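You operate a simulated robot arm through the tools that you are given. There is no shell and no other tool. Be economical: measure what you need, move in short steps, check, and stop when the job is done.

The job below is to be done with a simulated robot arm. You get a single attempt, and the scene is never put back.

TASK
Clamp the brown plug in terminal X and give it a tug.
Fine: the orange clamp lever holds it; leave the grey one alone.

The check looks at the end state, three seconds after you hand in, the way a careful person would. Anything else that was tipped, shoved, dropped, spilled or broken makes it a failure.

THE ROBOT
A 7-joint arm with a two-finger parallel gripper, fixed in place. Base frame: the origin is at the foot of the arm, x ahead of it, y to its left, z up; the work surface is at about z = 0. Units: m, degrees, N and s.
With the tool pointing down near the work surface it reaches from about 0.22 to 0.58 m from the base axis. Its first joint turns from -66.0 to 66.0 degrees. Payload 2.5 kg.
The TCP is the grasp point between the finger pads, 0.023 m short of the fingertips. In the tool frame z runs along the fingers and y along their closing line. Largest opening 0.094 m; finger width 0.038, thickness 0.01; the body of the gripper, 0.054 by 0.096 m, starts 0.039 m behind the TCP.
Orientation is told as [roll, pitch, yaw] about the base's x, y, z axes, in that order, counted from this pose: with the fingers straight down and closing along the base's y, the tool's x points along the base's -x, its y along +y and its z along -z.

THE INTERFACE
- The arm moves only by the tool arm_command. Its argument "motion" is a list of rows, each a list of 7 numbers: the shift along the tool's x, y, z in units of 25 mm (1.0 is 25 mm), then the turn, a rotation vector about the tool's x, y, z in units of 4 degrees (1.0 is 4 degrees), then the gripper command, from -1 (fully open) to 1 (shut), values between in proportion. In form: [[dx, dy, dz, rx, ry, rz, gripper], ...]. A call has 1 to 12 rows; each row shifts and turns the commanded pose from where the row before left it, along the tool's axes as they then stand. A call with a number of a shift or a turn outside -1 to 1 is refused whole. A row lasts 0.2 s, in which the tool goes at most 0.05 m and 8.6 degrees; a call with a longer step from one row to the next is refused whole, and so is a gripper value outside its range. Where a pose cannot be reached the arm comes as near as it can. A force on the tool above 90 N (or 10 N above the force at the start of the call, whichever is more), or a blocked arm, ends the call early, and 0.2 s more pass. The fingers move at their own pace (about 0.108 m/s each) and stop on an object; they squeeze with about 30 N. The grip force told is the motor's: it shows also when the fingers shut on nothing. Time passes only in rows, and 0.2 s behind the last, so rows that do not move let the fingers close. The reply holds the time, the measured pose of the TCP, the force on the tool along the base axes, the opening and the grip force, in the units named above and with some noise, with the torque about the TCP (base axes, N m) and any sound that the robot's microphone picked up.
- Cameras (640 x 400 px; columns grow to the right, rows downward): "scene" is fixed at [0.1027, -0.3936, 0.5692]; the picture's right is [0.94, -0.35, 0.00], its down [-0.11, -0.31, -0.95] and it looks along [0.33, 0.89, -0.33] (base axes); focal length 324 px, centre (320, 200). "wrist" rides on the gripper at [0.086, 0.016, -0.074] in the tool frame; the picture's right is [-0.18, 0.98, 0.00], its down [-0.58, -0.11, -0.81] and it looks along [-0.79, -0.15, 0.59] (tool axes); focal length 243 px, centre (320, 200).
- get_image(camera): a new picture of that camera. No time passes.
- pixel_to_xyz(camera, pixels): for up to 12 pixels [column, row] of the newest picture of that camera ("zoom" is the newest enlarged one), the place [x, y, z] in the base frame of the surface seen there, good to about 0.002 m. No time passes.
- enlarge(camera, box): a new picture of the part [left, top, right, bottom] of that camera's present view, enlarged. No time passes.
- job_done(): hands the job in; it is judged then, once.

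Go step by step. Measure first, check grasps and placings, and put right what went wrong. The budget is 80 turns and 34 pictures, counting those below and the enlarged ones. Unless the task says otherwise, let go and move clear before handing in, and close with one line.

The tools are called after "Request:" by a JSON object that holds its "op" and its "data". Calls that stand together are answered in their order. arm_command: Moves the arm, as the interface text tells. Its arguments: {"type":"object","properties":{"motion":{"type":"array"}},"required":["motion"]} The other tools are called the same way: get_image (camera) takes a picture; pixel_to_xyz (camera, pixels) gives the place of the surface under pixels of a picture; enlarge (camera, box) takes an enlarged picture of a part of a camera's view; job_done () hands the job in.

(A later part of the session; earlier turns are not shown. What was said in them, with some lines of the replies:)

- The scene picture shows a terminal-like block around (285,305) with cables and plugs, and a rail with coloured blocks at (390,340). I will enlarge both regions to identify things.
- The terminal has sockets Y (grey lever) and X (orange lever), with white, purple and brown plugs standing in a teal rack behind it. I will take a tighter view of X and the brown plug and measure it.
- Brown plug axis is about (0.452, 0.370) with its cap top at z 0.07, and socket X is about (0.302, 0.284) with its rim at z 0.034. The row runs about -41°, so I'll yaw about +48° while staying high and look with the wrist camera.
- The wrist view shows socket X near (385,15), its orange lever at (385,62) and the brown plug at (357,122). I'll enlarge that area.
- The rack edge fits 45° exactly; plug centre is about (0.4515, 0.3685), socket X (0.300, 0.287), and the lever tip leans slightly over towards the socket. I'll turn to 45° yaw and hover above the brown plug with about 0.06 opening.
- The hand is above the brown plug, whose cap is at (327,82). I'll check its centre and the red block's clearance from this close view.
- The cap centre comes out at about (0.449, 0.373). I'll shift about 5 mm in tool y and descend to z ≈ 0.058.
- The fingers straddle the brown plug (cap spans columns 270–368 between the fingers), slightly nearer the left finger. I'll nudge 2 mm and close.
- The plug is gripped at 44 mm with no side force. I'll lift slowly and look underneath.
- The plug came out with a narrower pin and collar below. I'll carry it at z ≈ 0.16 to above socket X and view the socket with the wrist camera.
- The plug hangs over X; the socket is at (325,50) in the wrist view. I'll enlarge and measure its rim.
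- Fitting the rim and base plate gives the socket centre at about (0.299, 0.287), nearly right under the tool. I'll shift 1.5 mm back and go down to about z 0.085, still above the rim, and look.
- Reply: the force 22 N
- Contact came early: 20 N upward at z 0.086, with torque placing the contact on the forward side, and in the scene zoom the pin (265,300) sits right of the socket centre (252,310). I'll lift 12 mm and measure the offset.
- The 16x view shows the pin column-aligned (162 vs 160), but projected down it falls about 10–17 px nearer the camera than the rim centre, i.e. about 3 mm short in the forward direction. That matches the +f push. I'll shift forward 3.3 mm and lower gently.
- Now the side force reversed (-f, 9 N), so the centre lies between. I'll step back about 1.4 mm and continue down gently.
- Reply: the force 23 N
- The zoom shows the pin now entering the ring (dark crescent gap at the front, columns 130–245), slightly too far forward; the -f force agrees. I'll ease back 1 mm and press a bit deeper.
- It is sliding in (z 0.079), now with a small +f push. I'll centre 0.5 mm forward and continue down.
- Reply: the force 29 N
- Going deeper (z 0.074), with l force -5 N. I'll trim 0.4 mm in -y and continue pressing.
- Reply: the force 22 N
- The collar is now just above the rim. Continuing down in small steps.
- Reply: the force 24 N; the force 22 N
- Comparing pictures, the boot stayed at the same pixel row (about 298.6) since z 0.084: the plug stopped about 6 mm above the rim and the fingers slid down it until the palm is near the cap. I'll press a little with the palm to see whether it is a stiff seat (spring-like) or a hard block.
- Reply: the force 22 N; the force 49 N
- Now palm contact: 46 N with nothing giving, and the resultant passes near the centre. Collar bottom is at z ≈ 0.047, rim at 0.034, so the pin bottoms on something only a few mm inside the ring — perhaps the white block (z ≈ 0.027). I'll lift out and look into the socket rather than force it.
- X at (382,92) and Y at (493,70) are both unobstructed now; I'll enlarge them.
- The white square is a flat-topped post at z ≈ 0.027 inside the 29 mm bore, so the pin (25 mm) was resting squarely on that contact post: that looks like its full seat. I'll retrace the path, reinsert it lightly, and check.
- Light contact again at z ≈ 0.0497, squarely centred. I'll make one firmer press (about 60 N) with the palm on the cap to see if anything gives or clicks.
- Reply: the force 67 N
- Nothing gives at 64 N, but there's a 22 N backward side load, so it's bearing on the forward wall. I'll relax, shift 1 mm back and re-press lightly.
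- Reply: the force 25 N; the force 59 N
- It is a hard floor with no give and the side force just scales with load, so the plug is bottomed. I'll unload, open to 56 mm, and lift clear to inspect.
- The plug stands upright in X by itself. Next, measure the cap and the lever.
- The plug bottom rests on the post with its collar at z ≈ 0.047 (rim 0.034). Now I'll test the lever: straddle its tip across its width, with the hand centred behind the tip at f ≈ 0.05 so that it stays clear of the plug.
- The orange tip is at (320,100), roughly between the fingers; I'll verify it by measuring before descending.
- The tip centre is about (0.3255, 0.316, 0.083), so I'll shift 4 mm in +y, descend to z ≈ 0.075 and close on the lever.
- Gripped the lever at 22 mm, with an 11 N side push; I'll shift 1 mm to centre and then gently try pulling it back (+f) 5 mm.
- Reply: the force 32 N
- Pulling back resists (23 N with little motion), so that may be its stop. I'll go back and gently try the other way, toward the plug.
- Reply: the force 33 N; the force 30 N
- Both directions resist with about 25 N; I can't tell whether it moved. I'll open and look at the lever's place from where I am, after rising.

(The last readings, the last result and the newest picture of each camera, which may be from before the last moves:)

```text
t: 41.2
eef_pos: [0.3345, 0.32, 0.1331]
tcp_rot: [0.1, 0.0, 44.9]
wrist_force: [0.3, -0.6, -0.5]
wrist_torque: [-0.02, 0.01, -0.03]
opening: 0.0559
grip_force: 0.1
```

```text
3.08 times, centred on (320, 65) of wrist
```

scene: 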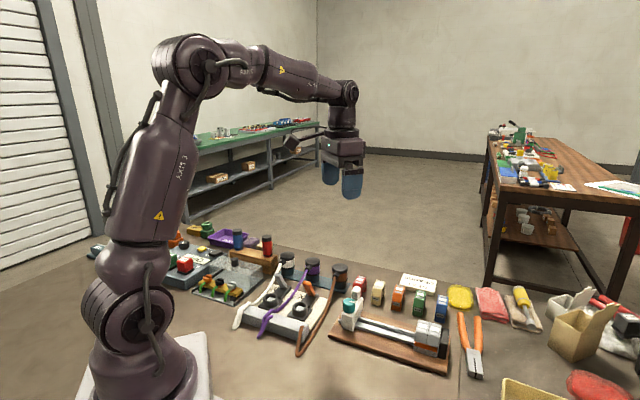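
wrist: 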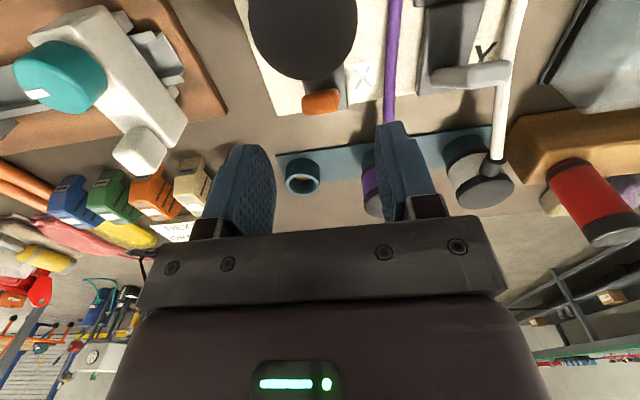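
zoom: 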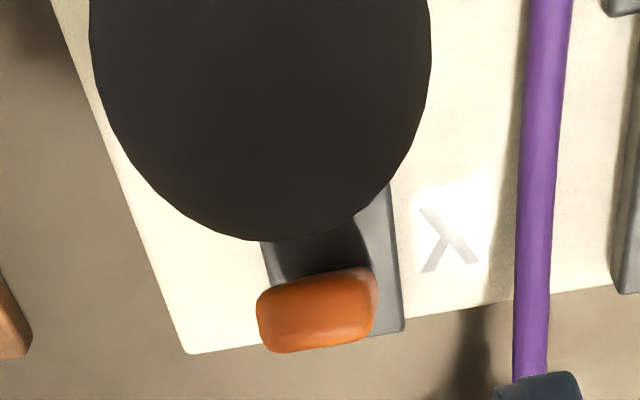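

Request:
{"op": "pixel_to_xyz", "data": {"camera": "zoom", "pixels": [[262, 315], [315, 310], [370, 300], [315, 285], [315, 340], [260, 50], [260, 230], [290, 260], [330, 258], [395, 320], [330, 345], [280, 345]]}}

```text
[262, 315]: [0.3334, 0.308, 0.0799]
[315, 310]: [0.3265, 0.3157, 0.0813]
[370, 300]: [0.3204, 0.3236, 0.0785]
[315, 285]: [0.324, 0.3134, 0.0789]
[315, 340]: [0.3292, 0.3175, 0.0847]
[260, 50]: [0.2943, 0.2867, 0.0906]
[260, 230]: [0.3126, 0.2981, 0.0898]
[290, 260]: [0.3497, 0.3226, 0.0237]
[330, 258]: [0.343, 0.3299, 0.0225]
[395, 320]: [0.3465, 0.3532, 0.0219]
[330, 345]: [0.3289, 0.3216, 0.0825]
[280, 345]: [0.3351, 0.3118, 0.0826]
```

The tip is unmoved at f ≈ 0.040, and the force pattern says: forward-to-plug is a stop, while backward yielded along the arc. The lever must swing back. I'll regrip it and follow its arc (pivot ≈ 0.065 behind the socket, radius ≈ 0.06) up to vertical, reading forces.

Request:
{"op": "arm_command", "data": {"motion": [[0, 0, 0.7, 0, 0, 0, -0.19], [0, 0, 0.8, 0, 0, 0, -0.19], [0, 0, 0.6, 0, 0, 0, -0.19], [0, 0, 0.2, 0, 0, 0, -0.19], [0, 0, 0, 0, 0, 0, 0.2], [0, 0, 0, 0, 0, 0, 0.55], [0, 0, 0, 0, 0, 0, 0.55]]}}

Request:
{"op": "arm_command", "data": {"motion": [[-0.15, 0, -0.05, 0, 0, 0, 0.55], [-0.2, 0, -0.06, 0, 0, 0, 0.55], [-0.2, 0, -0.05, 0, 0, 0, 0.55], [0, 0, 0, 0, 0, 0, 0.55]]}}

```text
t: 42.8
eef_pos: [0.3348, 0.3212, 0.0765]
tcp_rot: [0.1, 0.1, 44.9]
wrist_force: [4.2, -2.0, -0.7]
wrist_torque: [0.01, 0.0, 0.04]
opening: 0.0229
grip_force: 1.3
```

```text
t: 43.8
eef_pos: [0.343, 0.3302, 0.0778]
tcp_rot: [0.0, 0.1, 44.9]
wrist_force: [1.2, -2.6, -0.1]
wrist_torque: [-0.01, -0.01, 0.05]
opening: 0.0229
grip_force: 2.2
```

At 0.55 the fingers barely touched (2 N) and slid past. I'll go back, grip firmly and repeat the arc.

Request:
{"op": "arm_command", "data": {"motion": [[0.2, 0, 0.05, 0, 0, 0, 0.5], [0.2, 0, 0.06, 0, 0, 0, 0.5], [0.2, 0, 0.05, 0, 0, 0, 0.5], [0, 0, 0, 0, 0, 0, 1], [0, 0, 0, 0, 0, 0, 1]]}}

Request:
{"op": "arm_command", "data": {"motion": [[-0.1, 0, -0.04, 0, 0, 0, 1], [-0.15, 0, -0.06, 0, 0, 0, 1], [-0.15, 0, -0.05, 0, 0, 0, 1], [0, 0, 0, 0, 0, 0, 1]]}}

```text
t: 45.0
eef_pos: [0.334, 0.3199, 0.0739]
tcp_rot: [0.0, -0.1, 44.9]
wrist_force: [12.6, 4.4, -6.7]
wrist_torque: [0.54, 0.26, 0.48]
opening: 0.0217
grip_force: 45.4
```

```text
t: 46.0
eef_pos: [0.3394, 0.3264, 0.0753]
tcp_rot: [-0.1, 0.9, 44.9]
wrist_force: [-8.1, -21.3, -5.3]
wrist_torque: [-0.39, 1.19, 0.7]
opening: 0.0211
grip_force: 44.8
```

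The hand moved 9 mm with a steady 21 N of resistance. Continue along the arc through vertical and then check by picture.

Request:
{"op": "arm_command", "data": {"motion": [[-0.15, 0, -0.02, 0, 0, 0, 1], [-0.2, 0, 0, 0, 0, 0, 1], [-0.2, 0, 0.02, 0, 0, 0, 1], [0, 0, 0, 0, 0, 0, 1]]}}

Request:
{"op": "enlarge", "data": {"camera": "scene", "box": [270, 250, 366, 310]}}

```text
t: 47.0
eef_pos: [0.3503, 0.3363, 0.0781]
tcp_rot: [0.1, 0.3, 44.9]
wrist_force: [-13.9, -16.1, 9.3]
wrist_torque: [-0.9, 0.75, 0.02]
opening: 0.0216
grip_force: 45.0
```

```text
6.67 times, centred on (318, 280) of scene
```

zoom: 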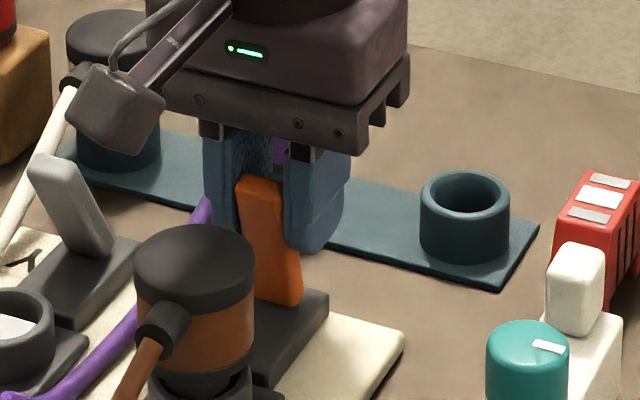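

The orange lever is now clearly more upright than the grey one, so it swings back. I'll measure the lever and cap.

Request:
{"op": "pixel_to_xyz", "data": {"camera": "zoom", "pixels": [[258, 185], [262, 210], [275, 285], [285, 298], [195, 250], [195, 235], [265, 245], [300, 310], [205, 380], [195, 365]]}}

```text
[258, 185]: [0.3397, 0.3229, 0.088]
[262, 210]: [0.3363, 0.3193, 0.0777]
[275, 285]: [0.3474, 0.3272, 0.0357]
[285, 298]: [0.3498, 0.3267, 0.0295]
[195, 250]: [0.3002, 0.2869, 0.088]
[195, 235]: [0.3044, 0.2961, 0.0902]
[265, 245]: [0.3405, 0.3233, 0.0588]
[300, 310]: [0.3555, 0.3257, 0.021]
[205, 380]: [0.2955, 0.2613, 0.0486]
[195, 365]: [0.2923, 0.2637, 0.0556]
```

The lever tip went from f ≈ 0.040 to 0.053 but slid partly through the pads. I'll loosen, step back 20 mm, regrip and pull on.

Request:
{"op": "arm_command", "data": {"motion": [[0, 0, 0, 0, 0, 0, 0.4], [0, 0, 0, 0, 0, 0, 0.4], [0.4, 0, 0, 0, 0, 0, 0.4], [0.4, 0, 0, 0, 0, 0, 0.4], [0, 0, 0, 0, 0, 0, 1], [0, 0, 0, 0, 0, 0, 1], [-0.15, 0, -0.02, 0, 0, 0, 1], [-0.2, 0, -0.02, 0, 0, 0, 1], [-0.2, 0, 0, 0, 0, 0, 1], [-0.2, 0, 0, 0, 0, 0, 1], [-0.2, 0, 0.02, 0, 0, 0, 1], [0, 0, 0, 0, 0, 0, 1]]}}

```text
t: 49.6
eef_pos: [0.3529, 0.338, 0.0772]
tcp_rot: [-0.1, 0.6, 44.9]
wrist_force: [-15.4, -15.2, 2.6]
wrist_torque: [-0.56, 1.19, 0.36]
opening: 0.0215
grip_force: 45.3
```

Request:
{"op": "arm_command", "data": {"motion": [[0, 0, 0, 0, 0, 0, 0.4], [0, 0, 0, 0, 0, 0, 0.4], [0.35, 0, 0, 0, 0, 0, 0.4], [0.3, 0, 0, 0, 0, 0, 0.4], [0, 0, 0, 0, 0, 0, 1], [0, 0, 0, 0, 0, 0, 1], [-0.2, 0, 0, 0, 0, 0, 1], [-0.25, 0, 0, 0, 0, 0, 1], [-0.25, 0, 0.02, 0, 0, 0, 1], [-0.25, 0, 0.04, 0, 0, 0, 1], [-0.25, 0, 0.06, 0, 0, 0, 1], [0, 0, 0, 0, 0, 0, 1]]}}

Request:
{"op": "enlarge", "data": {"camera": "scene", "box": [270, 250, 366, 310]}}

```text
t: 52.2
eef_pos: [0.3619, 0.3489, 0.0749]
tcp_rot: [-0.1, 0.5, 44.9]
wrist_force: [-10.0, -24.1, 11.9]
wrist_torque: [-1.05, 0.98, 0.2]
opening: 0.0209
grip_force: 44.7
```

```text
6.67 times, centred on (318, 280) of scene
```

zoom: 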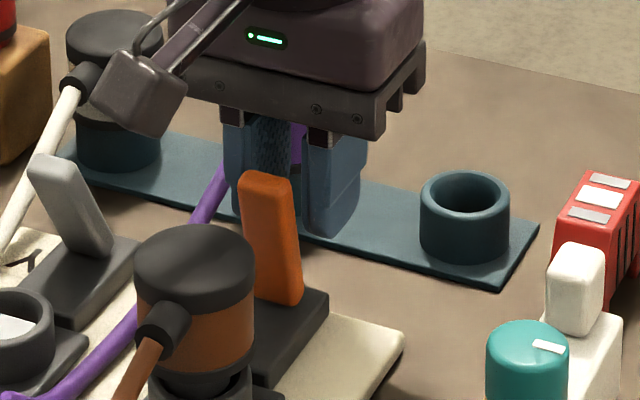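

Request:
{"op": "pixel_to_xyz", "data": {"camera": "zoom", "pixels": [[262, 178], [265, 190], [268, 210], [275, 270], [282, 298], [245, 185], [292, 190], [300, 290], [195, 250], [310, 310]]}}

```text
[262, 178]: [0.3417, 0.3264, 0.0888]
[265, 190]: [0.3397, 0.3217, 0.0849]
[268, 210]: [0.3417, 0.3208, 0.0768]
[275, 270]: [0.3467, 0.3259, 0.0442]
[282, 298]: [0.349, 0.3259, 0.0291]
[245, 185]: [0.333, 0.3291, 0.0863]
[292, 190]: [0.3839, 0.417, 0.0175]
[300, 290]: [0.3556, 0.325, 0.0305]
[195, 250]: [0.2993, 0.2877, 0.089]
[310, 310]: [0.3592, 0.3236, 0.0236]
```

The lever sits at about -10° and the pads slip at ~22 N. I'll push it instead: open, rise, move to the gap between plug and lever, close, and turn the hand 90° so that only the 20 mm closed-finger thickness lies in the gap.

Request:
{"op": "arm_command", "data": {"motion": [[0, 0, 0, 0, 0, 0, 0.3], [0, 0, 0, 0, 0, 0, 0.3], [0, 0, -0.5, 0, 0, 0, 0.3], [0, 0, -0.8, 0, 0, 0, 0.5], [0, 0, -0.8, 0, 0, 0, 1], [0, 0, -0.7, 0, 0, 0, 1], [0.7, 0, 0, 0, 0, 1, 1], [0.7, 0, 0, 0, 0, 1, 1], [0.7, 0, 0, 0, 0, 1, 1], [0, 0, 0, 0, 0, 1, 1], [0, 0, 0, 0, 0, 1, 1], [0, 0, 0, 0, 0, 1, 1]]}}

Request:
{"op": "arm_command", "data": {"motion": [[0, 0, 0, 0, 0, 1, 1], [0, 0, 0, 0, 0, 1, 1], [0, 0, 0, 0, 0, 1, 1], [0, 0, 0, 0, 0, 1, 1], [0, 0, 0, 0, 0, 1, 1], [0, 0, 0, 0, 0, 1, 1], [0, 0, 0, 0, 0, 1, 1], [0, 0, 0, 0, 0, 1, 1], [0, 0, 0, 0, 0, 1, 1], [0, 0, 0, 0, 0, 1, 1], [0, 0, 0, 0, 0, 1, 1], [0, 0, 0, 0, 0, 1, 1]]}}

Request:
{"op": "arm_command", "data": {"motion": [[0, 0, 0, 0, 0, 1, 1], [0, 0, 0, 0, 0, 1, 1], [0, 0, 0, 0, 0, 1, 1], [0, 0, 0, 0, 0, 1, 1], [0, 0, 0, 0, 0, 0.5, 1], [0, 0, 0, 0, 0, 0, 1]]}}

```text
t: 54.8
eef_pos: [0.3235, 0.3156, 0.1465]
tcp_rot: [0.0, 0.0, 20.8]
wrist_force: [0.8, -0.8, -0.2]
wrist_torque: [0.0, -0.04, -0.02]
opening: 0.0002
grip_force: 30.2
```

```text
t: 57.4
eef_pos: [0.3256, 0.3157, 0.1467]
tcp_rot: [0.1, 0.1, -27.1]
wrist_force: [1.3, -0.2, 0.1]
wrist_torque: [-0.02, 0.0, -0.01]
opening: 0.0
grip_force: 30.6
```

```text
t: 58.8
eef_pos: [0.3242, 0.3149, 0.1449]
tcp_rot: [0.0, 0.0, -45.2]
wrist_force: [-0.3, 0.4, -0.9]
wrist_torque: [-0.03, -0.01, -0.02]
opening: 0.0003
grip_force: 30.5
```

The hand is at f ≈ 0.038, yaw -45 and closed. I'll descend to z 0.085 into the gap, then push +f (tool +y).

Request:
{"op": "arm_command", "data": {"motion": [[0, 0, 0.6, 0, 0, 0, 1], [0, 0, 0.6, 0, 0, 0, 1], [0, 0, 0.6, 0, 0, 0, 1], [0, 0, 0.4, 0, 0, 0, 1], [0, 0, 0.2, 0, 0, 0, 1], [0, 0, 0, 0, 0, 0, 1]]}}

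Request:
{"op": "arm_command", "data": {"motion": [[0, 0.2, 0, 0, 0, 0, 1], [0, 0.2, 0, 0, 0, 0, 1], [0, 0.2, 0, 0, 0, 0, 1], [0, 0.2, 0, 0, 0, 0, 1], [0, 0, 0, 0, 0, 0, 1]]}}

```text
t: 59.7
eef_pos: [0.3284, 0.3179, 0.1096]
tcp_rot: [0.9, 0.1, -45.1]
wrist_force: [-4.8, -3.3, 15.4]
wrist_torque: [0.0, -0.04, 0.0]
opening: 0.0
grip_force: 29.7
stopped in row 4: the force on the tool passed its limit at 108 N (the readings are from after the stop); the commanded pose is now the measured one
```

```text
t: 60.9
eef_pos: [0.3427, 0.3335, 0.1133]
tcp_rot: [1.3, 0.0, -45.2]
wrist_force: [3.9, -6.4, 43.7]
wrist_torque: [-0.07, -0.3, 0.03]
opening: 0.0004
grip_force: 30.0
```

The descent hit something at z 0.087 (108 N), likely the lever tip sprung back under the hand, and the chained push slid over it. I'll rise at once and inspect.

Request:
{"op": "arm_command", "data": {"motion": [[0, 0, -0.5, 0, 0, 0, 1], [0, 0, -0.8, 0, 0, 0, 1], [0, 0, 0, 0, 0, 0, 1]]}}

Request:
{"op": "enlarge", "data": {"camera": "scene", "box": [254, 250, 366, 320]}}

```text
t: 61.7
eef_pos: [0.3404, 0.3327, 0.1412]
tcp_rot: [0.7, 0.1, -45.0]
wrist_force: [-0.6, 0.9, -0.4]
wrist_torque: [0.03, 0.01, 0.02]
opening: 0.0001
grip_force: 30.4
```

```text
5.71 times, centred on (310, 285) of scene
```

zoom: 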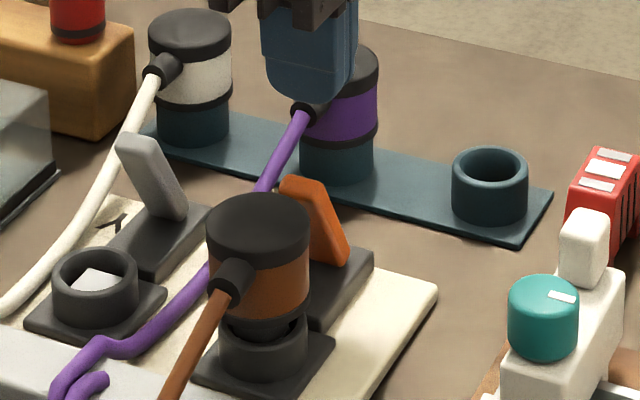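

The lever sprang back to its start lean, so it is an over-centre spring lever; plug and surroundings are intact. I'll straddle it with an open hand (60 mm) instead: a single 10 mm finger fits between plug (f 0.021) and lever (f ≈ 0.04). First down to just above tip level.

Request:
{"op": "arm_command", "data": {"motion": [[0, 0.15, 0, 0, 0, 0, -0.28], [0, 0, 0, 0, 0, 0, -0.28], [0, 0, 0, 0, 0, 0, -0.28], [0, 0, 0.4, 0, 0, 0, -0.28], [0, 0, 0.4, 0, 0, 0, -0.28], [0, 0, 0.3, 0, 0, 0, -0.28], [0, 0, 0, 0, 0, 0, -0.28]]}}

Request:
{"op": "enlarge", "data": {"camera": "wrist", "box": [160, 60, 480, 260]}}

```text
t: 63.3
eef_pos: [0.3433, 0.3348, 0.1138]
tcp_rot: [0.8, 0.1, -45.1]
wrist_force: [-0.4, 0.5, -0.2]
wrist_torque: [-0.01, 0.03, 0.05]
opening: 0.0602
grip_force: 0.0
```

```text
2.00 times, centred on (320, 160) of wrist
```

zoom: 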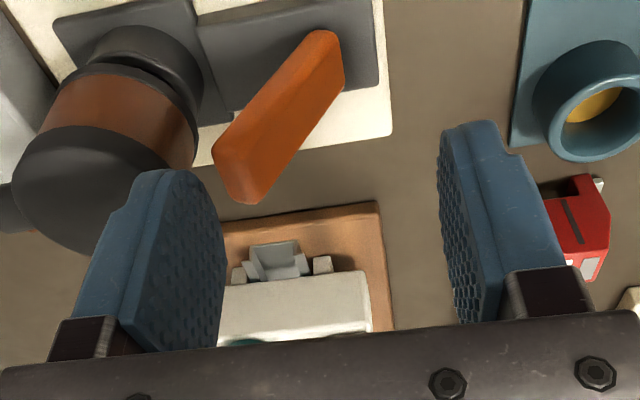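

This side view shows the left finger between plug and lever tip. I'll measure finger, tip and cap edge for clearance.

Request:
{"op": "pixel_to_xyz", "data": {"camera": "zoom", "pixels": [[195, 185], [150, 180], [125, 210], [218, 160], [245, 200], [265, 190], [195, 130], [190, 160], [325, 40], [341, 70], [270, 100], [310, 130]]}}

```text
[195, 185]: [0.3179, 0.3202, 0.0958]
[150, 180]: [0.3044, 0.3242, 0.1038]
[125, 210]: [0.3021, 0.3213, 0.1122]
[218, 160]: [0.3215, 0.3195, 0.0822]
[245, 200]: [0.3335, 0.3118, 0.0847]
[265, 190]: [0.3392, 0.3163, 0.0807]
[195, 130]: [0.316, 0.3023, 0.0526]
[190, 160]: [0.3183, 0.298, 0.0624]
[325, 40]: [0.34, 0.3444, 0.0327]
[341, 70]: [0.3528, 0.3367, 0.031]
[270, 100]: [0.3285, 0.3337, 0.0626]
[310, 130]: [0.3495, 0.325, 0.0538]
```

Finger spans f 0.0265–0.0365, lever tip front 0.0385, plug edge 0.021: clear. I'll shift 1.5 mm toward the plug and lower 24 mm gently.

Request:
{"op": "arm_command", "data": {"motion": [[0, -0.06, 0.1, 0, 0, 0, -0.28], [0, 0, 0.1, 0, 0, 0, -0.28], [0, 0, 0.1, 0, 0, 0, -0.28], [0, 0, 0.15, 0, 0, 0, -0.28], [0, 0, 0.15, 0, 0, 0, -0.28], [0, 0, 0.15, 0, 0, 0, -0.28], [0, 0, 0.15, 0, 0, 0, -0.28], [0, 0, 0, 0, 0, 0, -0.28]]}}

```text
t: 65.1
eef_pos: [0.345, 0.3351, 0.0902]
tcp_rot: [0.9, 0.1, -45.2]
wrist_force: [0.4, -0.4, 5.2]
wrist_torque: [-0.12, 0.14, -0.02]
opening: 0.0598
grip_force: 0.1
```

It's in the gap with only 5 N touching. Now push back (+f) 15 mm and read.

Request:
{"op": "arm_command", "data": {"motion": [[0, 0.2, 0, 0, 0, 0, -0.28], [0, 0.2, 0, 0, 0, 0, -0.28], [0, 0.2, 0, 0, 0, 0, -0.28], [0, 0, 0, 0, 0, 0, -0.28]]}}

```text
t: 66.1
eef_pos: [0.3561, 0.3434, 0.0909]
tcp_rot: [0.8, 0.1, -45.1]
wrist_force: [0.0, -0.3, -0.2]
wrist_torque: [0.0, 0.02, 0.0]
opening: 0.0604
grip_force: 0.1
```

No resistance at all yet; continue the push another 20 mm.

Request:
{"op": "arm_command", "data": {"motion": [[0, 0.2, 0, 0, 0, 0, -0.28], [0, 0.2, 0, 0, 0, 0, -0.28], [0, 0.2, 0, 0, 0, 0, -0.28], [0, 0.2, 0, 0, 0, 0, -0.28], [0, 0, 0, 0, 0, 0, -0.28]]}}

```text
t: 67.3
eef_pos: [0.3693, 0.3568, 0.09]
tcp_rot: [0.8, 0.1, -45.1]
wrist_force: [0.0, 0.4, 0.2]
wrist_torque: [0.0, -0.03, 0.03]
opening: 0.0602
grip_force: 0.1
```

Still no force. Before going further (the rear finger nears the purple plug's rack), I'll look.

Request:
{"op": "enlarge", "data": {"camera": "wrist", "box": [160, 40, 480, 240]}}

```text
2.00 times, centred on (320, 140) of wrist
```

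zoom: 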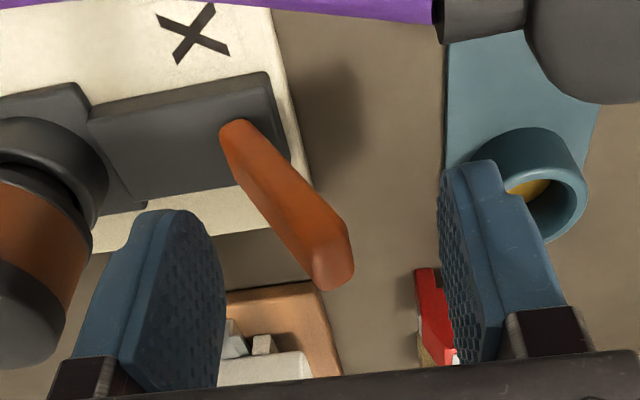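

The lever has snapped over centre and now leans back, away from the plug. I'll measure its lean.

Request:
{"op": "pixel_to_xyz", "data": {"camera": "zoom", "pixels": [[235, 130], [260, 180], [290, 220], [320, 270], [345, 260], [330, 285], [240, 100], [285, 165], [30, 320], [195, 260], [465, 190], [545, 60]]}}

```text
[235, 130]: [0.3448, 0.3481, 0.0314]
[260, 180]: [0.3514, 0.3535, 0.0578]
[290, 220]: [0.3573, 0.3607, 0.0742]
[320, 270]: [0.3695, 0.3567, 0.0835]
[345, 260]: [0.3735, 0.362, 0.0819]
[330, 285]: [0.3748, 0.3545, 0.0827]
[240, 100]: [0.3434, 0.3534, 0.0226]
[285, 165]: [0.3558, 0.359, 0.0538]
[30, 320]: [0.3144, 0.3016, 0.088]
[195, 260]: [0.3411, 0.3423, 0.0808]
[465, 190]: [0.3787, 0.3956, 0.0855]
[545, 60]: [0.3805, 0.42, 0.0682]
```

It now rests about 24° back (tip f ≈ 0.10). I'll narrow the hand to 45 mm, shift slightly, and press lightly to confirm it is against its end stop.

Request:
{"op": "arm_command", "data": {"motion": [[-0.15, 0, 0, 0, 0, 0, 0.04], [0, 0, 0, 0, 0, 0, 0.04], [0, 0.1, 0, 0, 0, 0, 0.04], [0, 0.1, 0, 0, 0, 0, 0.04], [0, 0.1, 0, 0, 0, 0, 0.04], [0, 0, 0, 0, 0, 0, 0.04]]}}

```text
t: 68.7
eef_pos: [0.3758, 0.3616, 0.0905]
tcp_rot: [0.8, 0.1, -45.2]
wrist_force: [-0.5, 0.2, 0.6]
wrist_torque: [-0.02, 0.01, 0.04]
opening: 0.045
grip_force: 0.0
```

Request:
{"op": "arm_command", "data": {"motion": [[0, 0.1, 0, 0, 0, 0, 0.04], [0, 0.08, 0, 0, 0, 0, 0.04], [0, 0, 0, 0, 0, 0, 0.04]]}}

```text
t: 69.5
eef_pos: [0.3785, 0.3651, 0.0922]
tcp_rot: [0.8, 0.1, -45.1]
wrist_force: [-0.2, -0.1, 0.1]
wrist_torque: [0.0, 0.01, -0.01]
opening: 0.0453
grip_force: 0.0
```

Request:
{"op": "arm_command", "data": {"motion": [[0, 0.1, 0, 0, 0, 0, 0.04], [0, 0.08, 0, 0, 0, 0, 0.04], [0, 0, 0, 0, 0, 0, 0.04]]}}

```text
t: 70.3
eef_pos: [0.3817, 0.3662, 0.091]
tcp_rot: [0.5, 0.1, -45.1]
wrist_force: [-7.5, -9.0, 2.1]
wrist_torque: [-0.23, 0.22, 0.04]
opening: 0.0501
grip_force: 5.7
```

Contact with 12 N resisting: the lever is at its rear stop. I'll back off, rise, travel to above the plug and turn back to yaw 45.

Request:
{"op": "arm_command", "data": {"motion": [[0, -0.2, 0, 0, 0, 0, 0.04], [0, 0, -0.6, 0, 0, 0, 0.04], [0, 0, -0.8, 0, 0, 0, -0.19], [0, 0, -0.9, 0, 0, 0, -0.19], [0, 0, -0.2, 0, 0, 0, -0.19], [0, -0.8, 0, 0, 0, 0, -0.19], [0, -0.9, 0, 0, 0, 0, -0.19], [0, -0.9, 0, 0, 0, 0, -0.19], [0, -0.9, 0, 0, 0, 0, -0.19], [0, -0.86, 0, 0, 0, 0, -0.19]]}}

Request:
{"op": "arm_command", "data": {"motion": [[0, 0, 0, 0, 0, -1, -0.19], [0, 0, 0, 0, 0, -1, -0.19], [0, 0, 0, 0, 0, -1, -0.19], [0, 0, 0, 0, 0, -1, -0.19], [0, 0, 0, 0, 0, -1, -0.19], [0, 0, 0, 0, 0, -1, -0.19], [0, 0, 0, 0, 0, -1, -0.19], [0, 0, 0, 0, 0, -1, -0.19], [0, 0, 0, 0, 0, -1, -0.19], [0, 0, 0, 0, 0, -1, -0.19], [0, 0, 0, 0, 0, -1, -0.19], [0, 0, 0, 0, 0, -1, -0.19]]}}

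Request:
{"op": "arm_command", "data": {"motion": [[0, 0, 0, 0, 0, -1, -0.19], [0, 0, 0, 0, 0, -1, -0.19], [0, 0, 0, 0, 0, -1, -0.19], [0, 0, 0, 0, 0, -1, -0.19], [0, 0, 0, 0, 0, -1, -0.19], [0, 0, 0, 0, 0, -1, -0.19], [0, 0, 0, 0, 0, -1, -0.19], [0, 0, 0, 0, 0, -1, -0.19], [0, 0, 0, 0, 0, -1, -0.19], [0, 0, 0, 0, 0, -1, -0.19], [0, 0, 0, 0, 0, -0.5, -0.19], [0, 0, 0, 0, 0, 0, -0.19]]}}

```text
t: 72.5
eef_pos: [0.3012, 0.2857, 0.1497]
tcp_rot: [0.8, 0.1, -45.0]
wrist_force: [-0.3, -0.4, 0.8]
wrist_torque: [0.0, -0.01, 0.02]
opening: 0.0559
grip_force: 0.2
```

```text
t: 75.1
eef_pos: [0.3027, 0.2854, 0.1518]
tcp_rot: [0.6, -0.5, 3.1]
wrist_force: [0.5, 0.0, -1.4]
wrist_torque: [-0.01, -0.01, -0.01]
opening: 0.0561
grip_force: 0.0
```

```text
t: 77.7
eef_pos: [0.3012, 0.2857, 0.1536]
tcp_rot: [0.3, -0.8, 45.0]
wrist_force: [0.5, -0.1, 0.0]
wrist_torque: [0.0, 0.02, 0.03]
opening: 0.0558
grip_force: 0.1
```

Back at yaw 45 above the plug. I'll descend to z ≈ 0.071 around the brown body and grip it.

Request:
{"op": "arm_command", "data": {"motion": [[0, 0.08, 0.6, 0, 0, 0, -0.19], [0, 0, 0.7, 0, 0, 0, -0.19], [0, 0, 0.7, 0, 0, 0, -0.19], [0, 0, 0.6, 0, 0, 0, -0.19], [0, 0, 0.4, 0, 0, 0, -0.19], [0, 0, 0.3, 0, 0, 0, -0.19], [0, 0, 0, 0, 0, 0, 0.04], [0, 0, 0, 0, 0, 0, 0.4], [0, 0, 0, 0, 0, 0, 1], [0, 0, 0, 0, 0, 0, 1]]}}

```text
t: 79.9
eef_pos: [0.3023, 0.2885, 0.0704]
tcp_rot: [0.1, -0.7, 44.8]
wrist_force: [1.0, 0.4, -0.2]
wrist_torque: [0.03, -0.01, -0.01]
opening: 0.0439
grip_force: 30.6
```

Gripped. Now a gentle tug: 1.5 mm up and read the force.

Request:
{"op": "arm_command", "data": {"motion": [[0, 0, -0.06, 0, 0, 0, 1], [0, 0, 0, 0, 0, 0, 1]]}}

```text
t: 80.5
eef_pos: [0.3003, 0.2879, 0.0709]
tcp_rot: [0.1, -0.8, 44.9]
wrist_force: [-0.8, 0.6, -0.4]
wrist_torque: [-0.03, 0.03, 0.0]
opening: 0.0437
grip_force: 30.0
```

Request:
{"op": "arm_command", "data": {"motion": [[0, 0, -0.06, 0, 0, 0, 1], [0, 0, 0, 0, 0, 0, 1]]}}

```text
t: 81.1
eef_pos: [0.301, 0.2882, 0.0742]
tcp_rot: [0.2, -0.7, 44.8]
wrist_force: [-0.3, -1.3, -0.8]
wrist_torque: [-0.05, -0.02, -0.01]
opening: 0.0439
grip_force: 29.9
```

The plug lifts freely, so the backward position is not the clamped one: it's likely "open", and the white block was the closed jaw. With the lever back, I'll now press the plug down and see whether it goes deeper.

Request:
{"op": "arm_command", "data": {"motion": [[0, 0, 0.1, 0, 0, 0, 1], [0, 0, 0.1, 0, 0, 0, 1], [0, 0, 0.06, 0, 0, 0, 1], [0, 0, 0, 0, 0, 0, 1]]}}

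```text
t: 82.1
eef_pos: [0.3025, 0.2883, 0.0671]
tcp_rot: [0.1, -1.1, 44.9]
wrist_force: [-3.4, -0.3, 28.8]
wrist_torque: [-0.13, 0.07, -0.23]
opening: 0.0442
grip_force: 29.9
```

The reading is ambiguous (grip slips at ~25 N). I'll release, rise, close the fingers and press on the cap top directly; the contact height (expected tool z 0.111 if at z 0.088) will tell the depth.

Request:
{"op": "arm_command", "data": {"motion": [[0, 0, -0.1, 0, 0, 0, 1], [0, 0, 0, 0, 0, 0, -0.19], [0, 0, 0, 0, 0, 0, -0.19], [0, 0, -0.6, 0, 0, 0, -0.19], [0, 0, -0.8, 0, 0, 0, -0.19], [0, 0, -0.8, 0, 0, 0, 1], [0, 0, 0, 0, 0, 0, 1], [0, 0, 0, 0, 0, 0, 1], [0, 0, 0, 0, 0, 0, 1]]}}

Request:
{"op": "arm_command", "data": {"motion": [[0, 0, 0.1, 0, 0, 0, 1], [0, 0, 0.1, 0, 0, 0, 1], [0, 0, 0.1, 0, 0, 0, 1], [0, 0, 0, 0, 0, 0, 1]]}}

```text
t: 84.1
eef_pos: [0.3, 0.2871, 0.1228]
tcp_rot: [0.2, -0.8, 44.9]
wrist_force: [0.3, 0.7, 0.4]
wrist_torque: [0.0, -0.03, -0.01]
opening: 0.0
grip_force: 29.5
```

```text
t: 85.1
eef_pos: [0.3006, 0.2879, 0.1149]
tcp_rot: [0.2, -0.7, 44.9]
wrist_force: [-0.2, 1.1, 0.0]
wrist_torque: [-0.02, 0.03, 0.02]
opening: 0.0
grip_force: 30.1
```

Request:
{"op": "arm_command", "data": {"motion": [[0, 0, 0.06, 0, 0, 0, 1], [0, 0, 0.06, 0, 0, 0, 1], [0, 0, 0, 0, 0, 0, 1]]}}

Request:
{"op": "arm_command", "data": {"motion": [[0, 0, 0.06, 0, 0, 0, 1], [0, 0, 0.06, 0, 0, 0, 1], [0, 0, 0, 0, 0, 0, 1]]}}

```text
t: 85.9
eef_pos: [0.3014, 0.2866, 0.1137]
tcp_rot: [0.1, -0.8, 44.9]
wrist_force: [-0.7, -0.1, 0.5]
wrist_torque: [-0.04, 0.04, -0.02]
opening: 0.0001
grip_force: 30.0
```

```text
t: 86.7
eef_pos: [0.3001, 0.2867, 0.1104]
tcp_rot: [0.0, -0.8, 44.9]
wrist_force: [-0.5, -0.2, -0.6]
wrist_torque: [-0.01, 0.03, -0.02]
opening: 0.0
grip_force: 30.2
```

Request:
{"op": "arm_command", "data": {"motion": [[0, 0, 0.06, 0, 0, 0, 1], [0, 0, 0.06, 0, 0, 0, 1], [0, 0, 0, 0, 0, 0, 1]]}}

Request:
{"op": "arm_command", "data": {"motion": [[0, 0, 0.06, 0, 0, 0, 1], [0, 0, 0.06, 0, 0, 0, 1], [0, 0, 0, 0, 0, 0, 1]]}}

```text
t: 87.5
eef_pos: [0.3006, 0.2872, 0.1078]
tcp_rot: [0.0, -0.8, 44.9]
wrist_force: [0.4, 0.1, -0.6]
wrist_torque: [-0.01, -0.02, -0.03]
opening: 0.0001
grip_force: 29.9
```

```text
t: 88.3
eef_pos: [0.3014, 0.289, 0.1039]
tcp_rot: [0.1, -0.8, 44.9]
wrist_force: [-0.6, 0.6, 0.6]
wrist_torque: [-0.03, 0.01, 0.03]
opening: 0.0
grip_force: 29.9
```

The tips are at z 0.081 with no contact: the cap is now lower than before, so the plug did go deeper with the lever back. Continue down to find it.

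Request:
{"op": "arm_command", "data": {"motion": [[0, 0, 0.06, 0, 0, 0, 1], [0, 0, 0.06, 0, 0, 0, 1], [0, 0, 0, 0, 0, 0, 1]]}}

Request:
{"op": "arm_command", "data": {"motion": [[0, 0, 0.06, 0, 0, 0, 1], [0, 0, 0.06, 0, 0, 0, 1], [0, 0, 0, 0, 0, 0, 1]]}}

```text
t: 89.1
eef_pos: [0.3005, 0.2881, 0.1016]
tcp_rot: [0.0, -0.7, 45.0]
wrist_force: [0.0, 0.9, -0.3]
wrist_torque: [0.03, -0.02, -0.02]
opening: 0.0
grip_force: 30.0
```

```text
t: 89.9
eef_pos: [0.3012, 0.2887, 0.0994]
tcp_rot: [0.0, -0.8, 44.9]
wrist_force: [-9.9, -10.3, 39.5]
wrist_torque: [-0.77, 0.77, 0.0]
opening: 0.0003
grip_force: 30.3
5 turns are left
```

Contact at tips z ≈ 0.076: the collar is now down on the rim, i.e. fully seated (with the lever back = open). With few turns left, I'll now go behind the lever with closed fingers and push it forward over centre to clamp.

Request:
{"op": "arm_command", "data": {"motion": [[0, 0, -0.7, 0, 0, 0, 1], [0, 0, -0.7, 0, 0, 0, 1], [0, 0, -0.7, 0, 0, 0, 1], [-0.9, -0.1, 0, 0, 0, 0, 1], [-0.9, 0, 0, 0, 0, 0, 1], [-0.9, 0, 0, 0, 0, 0, 1], [-0.9, 0, 0, 0, 0, 0, 1], [-0.9, 0, 0, 0, 0, 0, 1], [-0.9, 0, 0, 0, 0, 0, 1], [-0.12, 0, 0, 0, 0, 0, 1], [0, 0, 0, 0, 0, 0, 1]]}}

Request:
{"op": "arm_command", "data": {"motion": [[0, 0, 0.6, 0, 0, 0, 1], [0, 0, 0.6, 0, 0, 0, 1], [0, 0, 0.6, 0, 0, 0, 1], [0, 0, 0.5, 0, 0, 0, 1], [0, 0, 0.3, 0, 0, 0, 1], [0, 0, 0, 0, 0, 0, 1]]}}

Request:
{"op": "arm_command", "data": {"motion": [[0.3, 0, 0, 0, 0, 0, 1], [0.3, 0, 0, 0, 0, 0, 1], [0.3, 0, 0, 0, 0, 0, 1], [0.3, 0, 0, 0, 0, 0, 1], [0.3, 0, 0, 0, 0, 0, 1], [0.3, 0, 0, 0, 0, 0, 1], [0.3, 0, 0, 0, 0, 0, 1], [0.3, 0, 0, 0, 0, 0, 1], [0.3, 0, 0, 0, 0, 0, 1], [0, 0, 0, 0, 0, 0, 1]]}}

```text
t: 92.3
eef_pos: [0.3998, 0.3836, 0.1545]
tcp_rot: [0.1, -0.8, 44.9]
wrist_force: [0.4, -0.3, 1.3]
wrist_torque: [-0.01, 0.01, 0.01]
opening: 0.0
grip_force: 30.0
```

```text
t: 93.7
eef_pos: [0.4003, 0.3845, 0.0865]
tcp_rot: [0.1, -0.8, 45.0]
wrist_force: [-0.1, 0.0, -0.1]
wrist_torque: [0.03, 0.0, -0.03]
opening: 0.0
grip_force: 30.0
```

```text
t: 95.9
eef_pos: [0.3534, 0.3374, 0.0864]
tcp_rot: [0.1, -1.0, 44.9]
wrist_force: [8.8, 9.3, 2.1]
wrist_torque: [0.19, -0.18, -0.02]
opening: 0.0
grip_force: 30.2
4 turns are left
```

The lever is forward again with 13 N against its stop. I'll press 2.5 mm more to be sure, back off, return to the plug, grip it and tug 2 mm.

Request:
{"op": "arm_command", "data": {"motion": [[0.1, 0, 0, 0, 0, 0, 1], [0, 0, 0, 0, 0, 0, 1], [-0.3, 0, 0, 0, 0, 0, 1], [0, 0, -0.8, 0, 0, 0, 1], [0, 0, -0.9, 0, 0, 0, 1], [0, 0, -0.85, 0, 0, 0, 1], [0.8, 0.1, 0, 0, 0, 0, -0.19], [0.8, 0, 0, 0, 0, 0, -0.19], [0.8, 0, 0, 0, 0, 0, -0.19], [0.76, 0, 0, 0, 0, 0, -0.19], [0, 0, 0, 0, 0, 0, -0.19]]}}

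Request:
{"op": "arm_command", "data": {"motion": [[0, 0, 0.7, 0, 0, 0, -0.19], [0, 0, 0.7, 0, 0, 0, -0.19], [0, 0, 0.7, 0, 0, 0, -0.19], [0, 0, 0.6, 0, 0, 0, -0.19], [0, 0, 0.5, 0, 0, 0, -0.19], [0, 0, 0.36, 0, 0, 0, -0.19], [0, 0, 0, 0, 0, 0, -0.19], [0, 0, 0, 0, 0, 0, 0.04], [0, 0, 0, 0, 0, 0, 0.4], [0, 0, 0, 0, 0, 0, 1], [0, 0, 0, 0, 0, 0, 1]]}}

Request:
{"op": "arm_command", "data": {"motion": [[0, 0, -0.08, 0, 0, 0, 1], [0, 0, 0, 0, 0, 0, 1]]}}

```text
t: 98.3
eef_pos: [0.2961, 0.2849, 0.151]
tcp_rot: [0.2, -0.9, 44.9]
wrist_force: [-0.3, 0.0, 0.0]
wrist_torque: [0.0, 0.02, 0.0]
opening: 0.0558
grip_force: 0.0
```

```text
t: 100.7
eef_pos: [0.2987, 0.2859, 0.0618]
tcp_rot: [0.1, -0.7, 45.0]
wrist_force: [-1.0, 3.0, -2.7]
wrist_torque: [0.16, 0.07, -0.03]
opening: 0.0435
grip_force: 29.5
```

```text
t: 101.3
eef_pos: [0.2988, 0.2853, 0.0645]
tcp_rot: [0.1, -0.5, 44.9]
wrist_force: [2.1, 5.5, -22.4]
wrist_torque: [0.23, -0.07, -0.01]
opening: 0.0442
grip_force: 30.3
3 turns are left
```

The plug holds: 22 N pulls back against the tug. I'll hold it a moment more, then release, rise clear and take the last picture.

Request:
{"op": "arm_command", "data": {"motion": [[0, 0, -0.03, 0, 0, 0, 1], [0, 0, 0, 0, 0, 0, 1], [0, 0, 0.06, 0, 0, 0, 1], [0, 0, 0, 0, 0, 0, 0.2], [0, 0, 0, 0, 0, 0, -0.19], [0, 0, 0, 0, 0, 0, -0.19], [0, 0, -0.4, 0, 0, 0, -0.19], [0, 0, -0.7, 0, 0, 0, -0.19], [0, 0, -0.9, 0, 0, 0, -0.19], [0, 0, -0.9, 0, 0, 0, -0.19], [0, 0, -0.9, 0, 0, 0, -0.19], [0, 0, -0.9, 0, 0, 0, -0.19]]}}

Request:
{"op": "enlarge", "data": {"camera": "scene", "box": [254, 250, 366, 320]}}

```text
t: 103.9
eef_pos: [0.2963, 0.283, 0.1817]
tcp_rot: [0.1, -0.8, 44.9]
wrist_force: [0.6, 0.2, 0.6]
wrist_torque: [0.0, 0.03, -0.01]
opening: 0.0559
grip_force: 0.0
```

```text
5.71 times, centred on (310, 285) of scene
2 turns are left
```

zoom: 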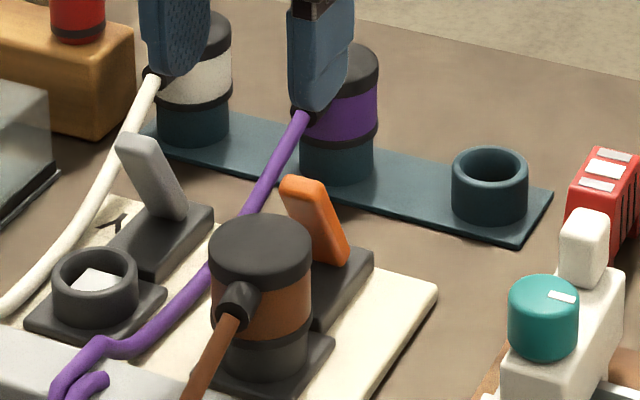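

The last picture shows the brown plug's collar down on X's rim at (262,335). The orange lever is forward and clamped, the grey lever is as it was, and the hand is clear. I'm handing in.

Request:
{"op": "job_done", "data": {}}

```text
The job is handed in.
```

The brown plug is seated in terminal X and clamped by the orange lever. It held against a tug of about 22 N, and the grey lever was left alone.
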